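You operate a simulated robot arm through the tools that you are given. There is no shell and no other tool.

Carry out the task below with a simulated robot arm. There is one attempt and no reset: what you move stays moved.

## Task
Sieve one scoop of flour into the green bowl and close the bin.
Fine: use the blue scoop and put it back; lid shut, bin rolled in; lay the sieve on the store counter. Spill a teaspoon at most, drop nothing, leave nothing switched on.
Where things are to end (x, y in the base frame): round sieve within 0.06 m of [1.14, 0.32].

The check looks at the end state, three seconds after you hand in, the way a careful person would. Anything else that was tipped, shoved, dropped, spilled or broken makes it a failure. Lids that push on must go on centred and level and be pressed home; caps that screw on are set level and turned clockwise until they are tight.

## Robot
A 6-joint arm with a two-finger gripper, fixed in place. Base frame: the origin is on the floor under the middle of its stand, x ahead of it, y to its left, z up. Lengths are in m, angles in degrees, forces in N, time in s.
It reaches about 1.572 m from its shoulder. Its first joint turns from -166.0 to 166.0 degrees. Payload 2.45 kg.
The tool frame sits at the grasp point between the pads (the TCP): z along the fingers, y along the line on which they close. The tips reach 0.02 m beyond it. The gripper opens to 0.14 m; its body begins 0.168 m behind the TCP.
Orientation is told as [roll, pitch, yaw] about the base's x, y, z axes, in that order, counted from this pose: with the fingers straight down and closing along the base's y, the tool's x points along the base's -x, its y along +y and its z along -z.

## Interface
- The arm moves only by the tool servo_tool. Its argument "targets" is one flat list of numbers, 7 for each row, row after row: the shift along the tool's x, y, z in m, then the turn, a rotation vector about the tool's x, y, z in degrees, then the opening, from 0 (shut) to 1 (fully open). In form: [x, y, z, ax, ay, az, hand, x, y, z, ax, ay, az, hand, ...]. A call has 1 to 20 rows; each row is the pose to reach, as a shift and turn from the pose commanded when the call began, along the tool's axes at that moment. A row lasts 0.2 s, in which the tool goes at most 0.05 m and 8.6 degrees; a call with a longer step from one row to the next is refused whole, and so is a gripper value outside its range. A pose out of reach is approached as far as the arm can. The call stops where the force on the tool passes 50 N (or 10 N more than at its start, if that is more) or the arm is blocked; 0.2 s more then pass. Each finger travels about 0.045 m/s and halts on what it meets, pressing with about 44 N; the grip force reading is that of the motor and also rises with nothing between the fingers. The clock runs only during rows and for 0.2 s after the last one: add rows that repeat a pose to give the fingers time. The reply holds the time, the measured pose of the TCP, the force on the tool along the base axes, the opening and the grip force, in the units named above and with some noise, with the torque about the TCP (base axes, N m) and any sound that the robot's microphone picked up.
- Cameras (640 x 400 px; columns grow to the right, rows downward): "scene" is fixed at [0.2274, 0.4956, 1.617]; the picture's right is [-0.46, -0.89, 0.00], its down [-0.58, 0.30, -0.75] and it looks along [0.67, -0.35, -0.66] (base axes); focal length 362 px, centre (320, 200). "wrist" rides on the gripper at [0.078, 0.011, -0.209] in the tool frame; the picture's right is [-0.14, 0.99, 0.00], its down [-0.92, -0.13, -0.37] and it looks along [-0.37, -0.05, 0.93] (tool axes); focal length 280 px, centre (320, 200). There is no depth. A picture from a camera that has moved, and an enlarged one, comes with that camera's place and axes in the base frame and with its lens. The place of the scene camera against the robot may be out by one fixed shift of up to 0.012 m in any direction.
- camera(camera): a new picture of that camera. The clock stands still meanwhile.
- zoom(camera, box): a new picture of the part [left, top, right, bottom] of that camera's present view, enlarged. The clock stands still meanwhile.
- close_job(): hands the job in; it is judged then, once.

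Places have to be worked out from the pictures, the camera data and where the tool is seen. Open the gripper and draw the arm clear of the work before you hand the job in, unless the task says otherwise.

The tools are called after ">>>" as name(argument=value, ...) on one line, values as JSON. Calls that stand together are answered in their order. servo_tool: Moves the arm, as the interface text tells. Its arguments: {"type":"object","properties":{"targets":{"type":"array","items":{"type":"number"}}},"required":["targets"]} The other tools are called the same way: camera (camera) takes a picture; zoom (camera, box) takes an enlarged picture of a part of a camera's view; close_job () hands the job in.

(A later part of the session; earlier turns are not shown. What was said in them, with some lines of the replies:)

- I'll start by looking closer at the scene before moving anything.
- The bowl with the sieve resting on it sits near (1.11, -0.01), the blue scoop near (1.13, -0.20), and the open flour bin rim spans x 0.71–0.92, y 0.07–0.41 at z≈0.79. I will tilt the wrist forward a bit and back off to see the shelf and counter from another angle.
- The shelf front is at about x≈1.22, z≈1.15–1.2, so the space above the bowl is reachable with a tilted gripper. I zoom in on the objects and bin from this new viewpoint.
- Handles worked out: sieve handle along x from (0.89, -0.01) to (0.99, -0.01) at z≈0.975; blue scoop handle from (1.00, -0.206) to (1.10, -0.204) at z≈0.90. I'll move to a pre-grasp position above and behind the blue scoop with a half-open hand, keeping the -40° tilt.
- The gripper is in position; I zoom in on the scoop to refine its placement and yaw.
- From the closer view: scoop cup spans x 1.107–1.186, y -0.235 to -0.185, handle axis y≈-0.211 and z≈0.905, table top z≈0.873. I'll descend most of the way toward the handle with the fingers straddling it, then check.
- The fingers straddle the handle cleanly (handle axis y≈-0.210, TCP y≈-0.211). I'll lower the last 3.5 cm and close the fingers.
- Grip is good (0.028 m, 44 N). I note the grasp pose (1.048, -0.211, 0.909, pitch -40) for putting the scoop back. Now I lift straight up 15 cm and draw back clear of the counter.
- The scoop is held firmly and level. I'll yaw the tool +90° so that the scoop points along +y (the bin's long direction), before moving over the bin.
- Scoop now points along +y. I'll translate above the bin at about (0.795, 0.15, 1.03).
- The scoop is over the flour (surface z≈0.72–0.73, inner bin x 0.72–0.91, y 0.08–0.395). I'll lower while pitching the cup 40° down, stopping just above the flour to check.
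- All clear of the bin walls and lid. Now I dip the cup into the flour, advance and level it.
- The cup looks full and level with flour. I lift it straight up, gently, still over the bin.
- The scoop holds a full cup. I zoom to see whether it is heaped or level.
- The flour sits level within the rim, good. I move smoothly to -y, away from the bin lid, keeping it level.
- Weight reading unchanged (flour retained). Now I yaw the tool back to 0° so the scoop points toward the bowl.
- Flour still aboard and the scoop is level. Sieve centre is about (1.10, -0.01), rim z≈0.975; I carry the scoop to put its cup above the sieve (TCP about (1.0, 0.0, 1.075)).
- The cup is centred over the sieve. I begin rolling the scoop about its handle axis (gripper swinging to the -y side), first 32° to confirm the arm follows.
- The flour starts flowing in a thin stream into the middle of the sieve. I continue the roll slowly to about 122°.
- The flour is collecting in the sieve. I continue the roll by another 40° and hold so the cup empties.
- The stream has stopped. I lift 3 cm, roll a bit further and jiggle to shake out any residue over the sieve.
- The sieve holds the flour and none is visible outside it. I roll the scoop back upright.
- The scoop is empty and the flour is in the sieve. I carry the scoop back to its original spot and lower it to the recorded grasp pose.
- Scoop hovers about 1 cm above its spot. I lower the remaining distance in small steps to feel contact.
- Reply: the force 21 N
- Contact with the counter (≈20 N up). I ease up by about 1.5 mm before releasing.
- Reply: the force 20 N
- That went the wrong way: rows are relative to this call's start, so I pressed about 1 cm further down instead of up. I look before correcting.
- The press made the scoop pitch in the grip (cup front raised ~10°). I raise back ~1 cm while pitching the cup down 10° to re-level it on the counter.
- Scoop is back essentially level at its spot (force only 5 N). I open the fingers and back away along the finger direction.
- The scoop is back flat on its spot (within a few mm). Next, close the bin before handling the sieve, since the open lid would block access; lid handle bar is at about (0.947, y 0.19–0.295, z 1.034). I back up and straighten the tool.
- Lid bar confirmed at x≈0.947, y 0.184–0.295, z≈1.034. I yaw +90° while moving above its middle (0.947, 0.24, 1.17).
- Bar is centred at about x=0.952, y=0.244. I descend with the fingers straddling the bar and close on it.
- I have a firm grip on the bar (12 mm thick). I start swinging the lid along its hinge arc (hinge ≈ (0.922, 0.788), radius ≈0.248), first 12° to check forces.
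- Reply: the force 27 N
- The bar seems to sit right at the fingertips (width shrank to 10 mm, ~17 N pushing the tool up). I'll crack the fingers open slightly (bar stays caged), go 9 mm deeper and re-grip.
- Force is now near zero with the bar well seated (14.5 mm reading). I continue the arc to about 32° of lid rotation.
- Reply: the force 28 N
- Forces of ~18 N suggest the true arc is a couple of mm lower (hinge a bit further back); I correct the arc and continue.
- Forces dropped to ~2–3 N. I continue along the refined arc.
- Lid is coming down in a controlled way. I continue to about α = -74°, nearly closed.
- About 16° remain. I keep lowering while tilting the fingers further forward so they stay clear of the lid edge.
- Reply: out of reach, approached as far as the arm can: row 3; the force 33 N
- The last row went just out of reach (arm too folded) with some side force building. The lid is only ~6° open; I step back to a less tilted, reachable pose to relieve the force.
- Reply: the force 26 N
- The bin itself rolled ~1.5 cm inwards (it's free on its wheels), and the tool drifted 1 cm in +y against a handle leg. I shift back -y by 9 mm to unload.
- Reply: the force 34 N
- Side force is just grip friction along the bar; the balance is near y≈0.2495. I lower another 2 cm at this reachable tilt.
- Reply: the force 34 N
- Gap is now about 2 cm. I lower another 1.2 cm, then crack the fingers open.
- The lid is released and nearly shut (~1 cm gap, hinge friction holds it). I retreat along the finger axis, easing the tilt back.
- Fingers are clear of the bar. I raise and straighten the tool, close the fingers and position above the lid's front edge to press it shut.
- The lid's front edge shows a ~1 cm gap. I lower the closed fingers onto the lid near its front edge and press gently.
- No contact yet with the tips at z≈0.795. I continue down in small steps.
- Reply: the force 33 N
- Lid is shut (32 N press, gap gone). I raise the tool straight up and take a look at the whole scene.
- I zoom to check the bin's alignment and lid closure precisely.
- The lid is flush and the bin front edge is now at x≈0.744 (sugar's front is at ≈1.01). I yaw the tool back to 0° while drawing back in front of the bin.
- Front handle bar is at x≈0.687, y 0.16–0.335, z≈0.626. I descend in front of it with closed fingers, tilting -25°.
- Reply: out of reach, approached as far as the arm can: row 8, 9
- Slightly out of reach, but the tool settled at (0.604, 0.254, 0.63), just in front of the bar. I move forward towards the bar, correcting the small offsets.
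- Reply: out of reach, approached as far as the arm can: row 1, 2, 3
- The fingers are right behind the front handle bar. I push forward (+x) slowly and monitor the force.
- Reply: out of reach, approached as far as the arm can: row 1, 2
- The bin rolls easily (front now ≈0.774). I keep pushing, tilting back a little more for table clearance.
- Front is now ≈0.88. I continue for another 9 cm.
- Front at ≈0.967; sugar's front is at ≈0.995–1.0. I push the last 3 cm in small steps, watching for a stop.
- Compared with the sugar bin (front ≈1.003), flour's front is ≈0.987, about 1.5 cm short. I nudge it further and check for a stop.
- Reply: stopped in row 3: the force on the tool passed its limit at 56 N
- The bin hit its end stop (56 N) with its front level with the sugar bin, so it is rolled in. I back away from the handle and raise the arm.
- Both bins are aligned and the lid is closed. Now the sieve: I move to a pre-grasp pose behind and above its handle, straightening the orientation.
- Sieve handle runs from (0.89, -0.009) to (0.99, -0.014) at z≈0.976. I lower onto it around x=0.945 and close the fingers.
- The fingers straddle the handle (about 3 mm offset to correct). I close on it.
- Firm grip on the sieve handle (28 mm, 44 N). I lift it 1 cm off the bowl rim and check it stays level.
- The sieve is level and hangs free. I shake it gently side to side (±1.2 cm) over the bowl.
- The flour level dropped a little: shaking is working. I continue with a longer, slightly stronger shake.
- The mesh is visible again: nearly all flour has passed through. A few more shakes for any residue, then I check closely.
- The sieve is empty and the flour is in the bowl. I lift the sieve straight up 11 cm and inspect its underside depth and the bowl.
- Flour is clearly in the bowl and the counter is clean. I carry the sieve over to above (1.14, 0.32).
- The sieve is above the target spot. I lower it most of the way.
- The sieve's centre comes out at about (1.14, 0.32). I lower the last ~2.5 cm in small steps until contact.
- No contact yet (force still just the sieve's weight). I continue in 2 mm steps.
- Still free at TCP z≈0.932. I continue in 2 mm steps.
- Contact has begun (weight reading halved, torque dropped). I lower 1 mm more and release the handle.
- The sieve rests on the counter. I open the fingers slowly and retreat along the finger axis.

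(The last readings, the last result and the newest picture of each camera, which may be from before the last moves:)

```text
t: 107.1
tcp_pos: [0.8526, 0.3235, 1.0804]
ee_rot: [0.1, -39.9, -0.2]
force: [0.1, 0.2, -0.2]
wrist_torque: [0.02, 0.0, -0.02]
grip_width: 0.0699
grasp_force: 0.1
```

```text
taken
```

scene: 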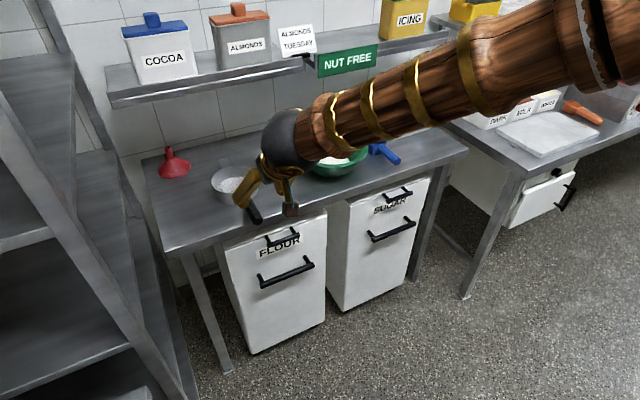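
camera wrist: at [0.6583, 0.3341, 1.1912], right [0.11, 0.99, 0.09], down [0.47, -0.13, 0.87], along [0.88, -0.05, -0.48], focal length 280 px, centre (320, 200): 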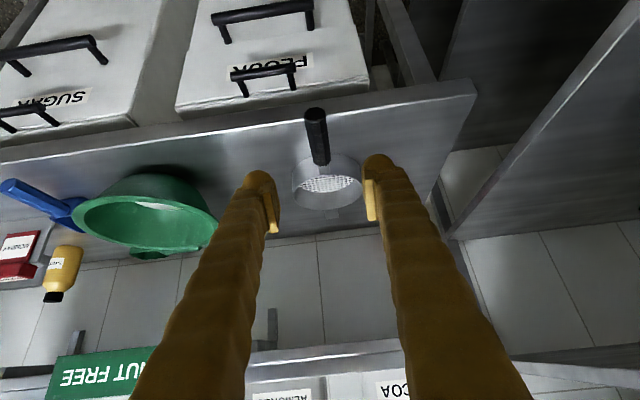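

The sieve lies on the counter at its target. I draw the arm back and up, clear of the work, and then inspect everything.

>>> servo_tool(targets=[0.0054, -0.01, -0.04, 0, 0, 0, 0.5, 0.0108, -0.03, -0.08, 0, 0, 0, 0.5, 0.0162, -0.06, -0.115, 0, 0, 0, 0.5, 0.0216, -0.095, -0.145, 0, 0, 0, 0.6, 0.027, -0.13, -0.175, 0, 0, 0, 0.7, 0.0324, -0.17, -0.2, 0, 0, 0, 0.8, 0.0378, -0.21, -0.225, 0, 0, 0, 0.9, 0.0432, -0.25, -0.25, 0, 0, 0, 1, 0.0486, -0.29, -0.275, 0, 0, 0, 1, 0.054, -0.32, -0.2934, 0, 0, 0, 1])

>>> camera(camera="scene")

>>> camera(camera="wrist")

>>> zoom(camera="scene", box=[130, 90, 330, 240])

>>> zoom(camera="scene", box=[200, 180, 440, 380])

```text
t: 109.3
tcp_pos: [0.6193, 0.0037, 1.27]
ee_rot: [0.2, -40.1, -0.2]
force: [0.3, 0.9, 0.1]
wrist_torque: [-0.01, 0.03, -0.02]
grip_width: 0.1397
grasp_force: 0.0
```

```text
taken
```

scene: 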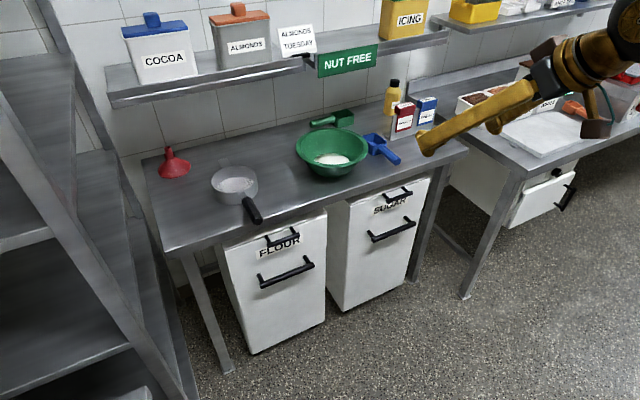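

```text
taken
camera wrist: at [0.4244, 0.0136, 1.38], right [0.11, 0.99, 0.09], down [0.47, -0.13, 0.87], along [0.88, -0.05, -0.48], focal length 280 px, centre (320, 200)
```

wrist: 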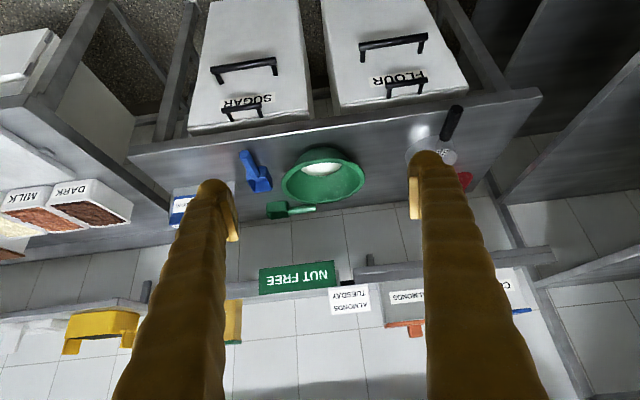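

```text
2.67 times, centred on (230, 165) of scene
camera zoom: at [0.2274, 0.4956, 1.617], right [-0.46, -0.89, 0.0], down [-0.58, 0.3, -0.75], along [0.67, -0.35, -0.66], focal length 964 px, centre (560, 293)
```

zoom: 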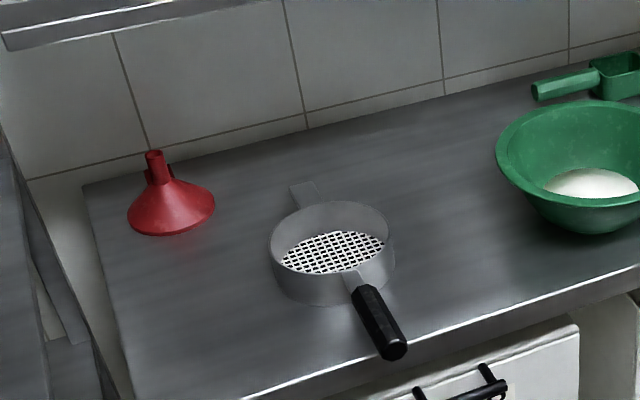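

```text
2.00 times, centred on (320, 280) of scene
camera zoom: at [0.2274, 0.4956, 1.617], right [-0.46, -0.89, 0.0], down [-0.58, 0.3, -0.75], along [0.67, -0.35, -0.66], focal length 723 px, centre (320, 40)
```

zoom: 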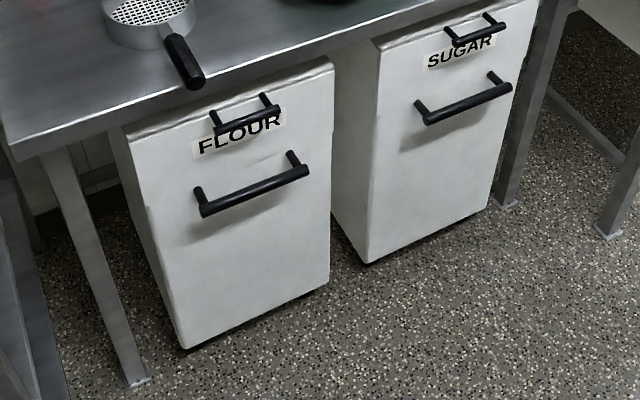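

Sieve centre ≈ (1.135, 0.32), bins collinear. I zoom in to check the lid seam, the scoop, the bowl, and for any spills.

>>> zoom(camera="scene", box=[210, 180, 450, 280])

>>> zoom(camera="scene", box=[280, 95, 440, 195])

>>> zoom(camera="wrist", box=[180, 20, 500, 220])

```text
2.67 times, centred on (330, 230) of scene
camera zoom: at [0.2274, 0.4956, 1.617], right [-0.46, -0.89, 0.0], down [-0.58, 0.3, -0.75], along [0.67, -0.35, -0.66], focal length 964 px, centre (293, 120)
```

zoom: 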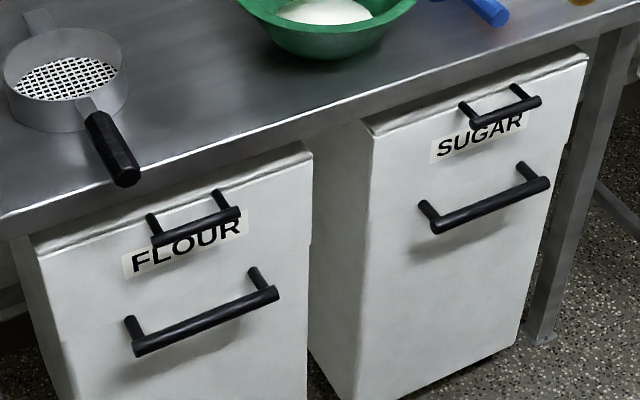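

```text
4.00 times, centred on (360, 145) of scene
camera zoom: at [0.2274, 0.4956, 1.617], right [-0.46, -0.89, 0.0], down [-0.58, 0.3, -0.75], along [0.67, -0.35, -0.66], focal length 1446 px, centre (160, 420)
```

zoom: 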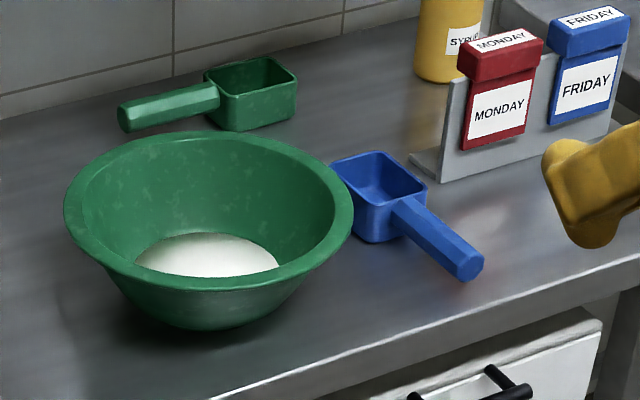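

```text
2.00 times, centred on (340, 120) of wrist
camera zoom: at [0.4244, 0.0136, 1.38], right [0.11, 0.99, 0.09], down [0.47, -0.13, 0.87], along [0.88, -0.05, -0.48], focal length 561 px, centre (280, 360)
```

zoom: 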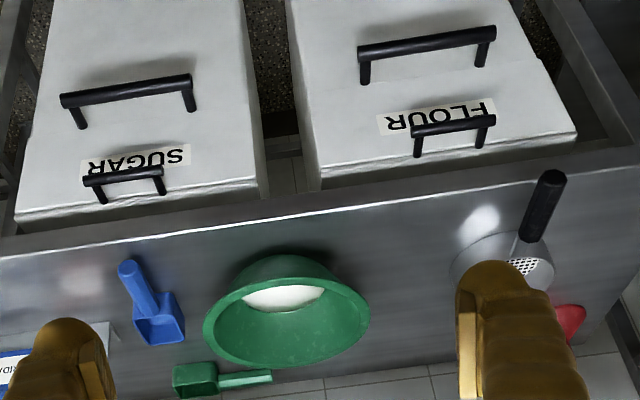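

I take one more close look at both lids to confirm the flour lid is fully shut.

>>> zoom(camera="scene", box=[215, 210, 335, 290])

>>> zoom(camera="scene", box=[320, 170, 440, 250])

>>> zoom(camera="wrist", box=[310, 40, 480, 140])

>>> zoom(camera="wrist", box=[170, 50, 340, 150])

```text
5.00 times, centred on (275, 250) of scene
camera zoom: at [0.2274, 0.4956, 1.617], right [-0.46, -0.89, 0.0], down [-0.58, 0.3, -0.75], along [0.67, -0.35, -0.66], focal length 1807 px, centre (545, -50)
```

zoom: 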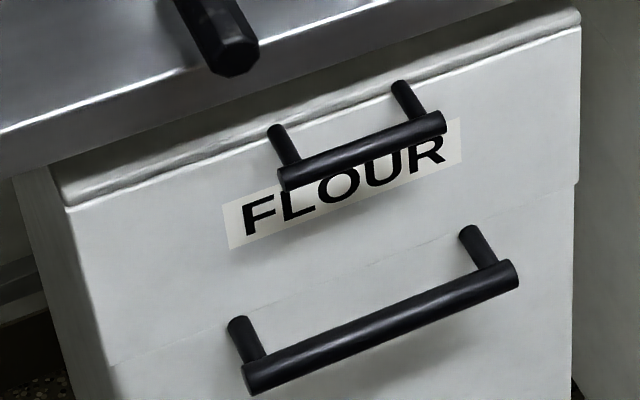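

```text
5.00 times, centred on (380, 210) of scene
camera zoom: at [0.2274, 0.4956, 1.617], right [-0.46, -0.89, 0.0], down [-0.58, 0.3, -0.75], along [0.67, -0.35, -0.66], focal length 1807 px, centre (20, 150)
```

zoom: 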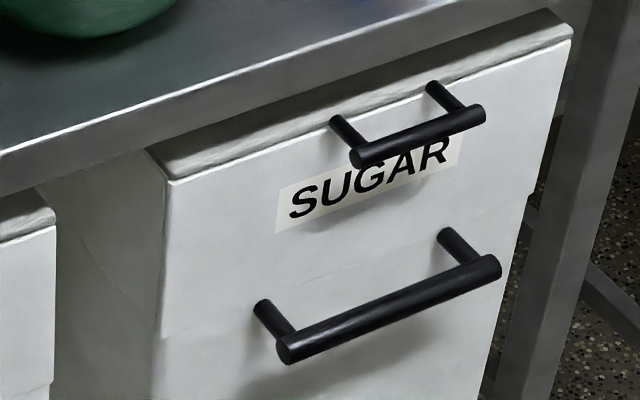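

```text
3.76 times, centred on (395, 90) of wrist
camera zoom: at [0.4244, 0.0136, 1.38], right [0.11, 0.99, 0.09], down [0.47, -0.13, 0.87], along [0.88, -0.05, -0.48], focal length 1056 px, centre (38, 614)
```

zoom: 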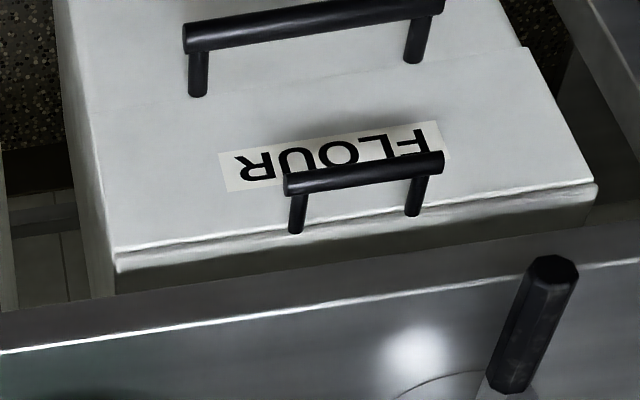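

```text
3.76 times, centred on (255, 100) of wrist
camera zoom: at [0.4244, 0.0136, 1.38], right [0.11, 0.99, 0.09], down [0.47, -0.13, 0.87], along [0.88, -0.05, -0.48], focal length 1056 px, centre (565, 576)
```

zoom: 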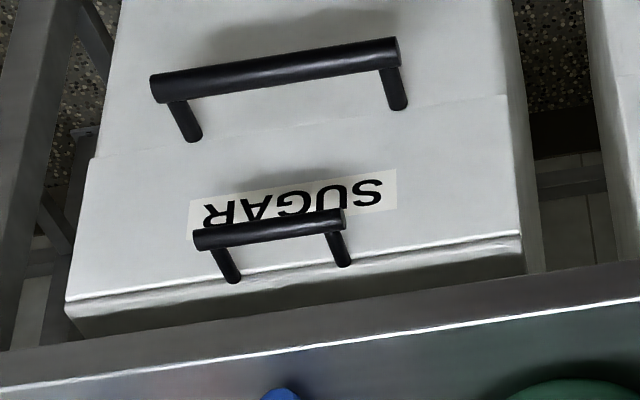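

The flour lid edge may sit a few mm higher than sugar's. I zoom much closer on both lid edges to compare.

>>> zoom(camera="scene", box=[220, 225, 260, 260])

>>> zoom(camera="scene", box=[340, 185, 380, 220])

>>> zoom(camera="wrist", box=[330, 85, 400, 130])

>>> zoom(camera="wrist", box=[240, 95, 310, 140])

```text
11.43 times, centred on (240, 242) of scene
camera zoom: at [0.2274, 0.4956, 1.617], right [-0.46, -0.89, 0.0], down [-0.58, 0.3, -0.75], along [0.67, -0.35, -0.66], focal length 4131 px, centre (1234, -286)
```

zoom: 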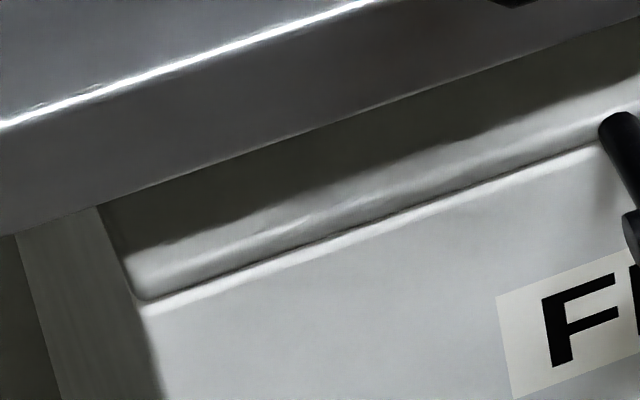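

```text
11.43 times, centred on (360, 202) of scene
camera zoom: at [0.2274, 0.4956, 1.617], right [-0.46, -0.89, 0.0], down [-0.58, 0.3, -0.75], along [0.67, -0.35, -0.66], focal length 4131 px, centre (-137, 171)
```

zoom: 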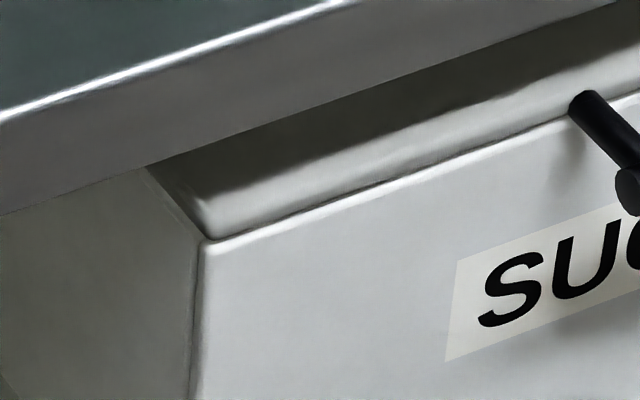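

```text
8.89 times, centred on (365, 108) of wrist
camera zoom: at [0.4244, 0.0136, 1.38], right [0.11, 0.99, 0.09], down [0.47, -0.13, 0.87], along [0.88, -0.05, -0.48], focal length 2492 px, centre (-80, 1022)
```

zoom: 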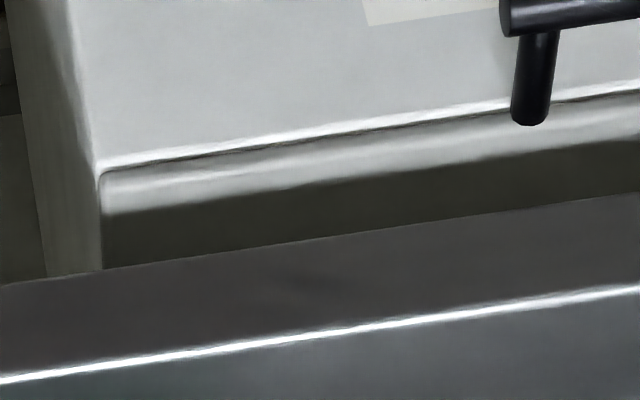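

```text
8.89 times, centred on (275, 118) of wrist
camera zoom: at [0.4244, 0.0136, 1.38], right [0.11, 0.99, 0.09], down [0.47, -0.13, 0.87], along [0.88, -0.05, -0.48], focal length 2492 px, centre (720, 933)
```

zoom: 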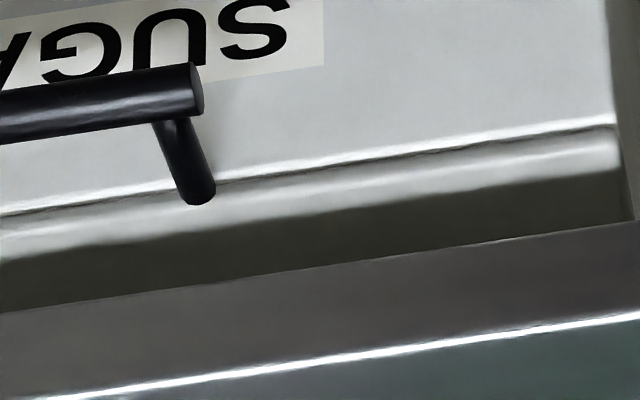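

Both lid seams look identical, so the flour lid is shut and the bin is level with the sugar bin. The sieve lies empty near (1.135, 0.32), and the scoop is back in its place. The flour is in the green bowl, and no spill is visible. The gripper is open and clear of the work, so I hand in the job.

>>> close_job()

```text
The job is handed in.
```

I sieved one scoop of flour into the green bowl, shut the flour lid and rolled the bin in. The job is handed in and I haven't seen the result of the check. Nothing was dropped, and I saw no spilled flour in the pictures.

- **Flour:** I took one full, level scoop with the blue scoop. It was all shaken through the sieve into the bowl, and the mesh looks empty.
- **Blue scoop:** It is back flat on the counter, about 4 mm from where it was. While setting it down I pressed about 1 cm too far by mistake, which tipped the scoop in the grip. I levelled it again before letting go.
- **Bin:** The lid is shut, and its seam looks the same as the sugar bin's. The bin is pushed in to its stop, with its front in line with the sugar bin. It rolled in about 3 cm on its own while I was closing the lid.
- **Sieve:** It lies on the store counter with its centre at about (1.135, 0.32), inside the 0.06 m limit.
- **Arm:** The gripper is open and drawn clear. I switched nothing on.
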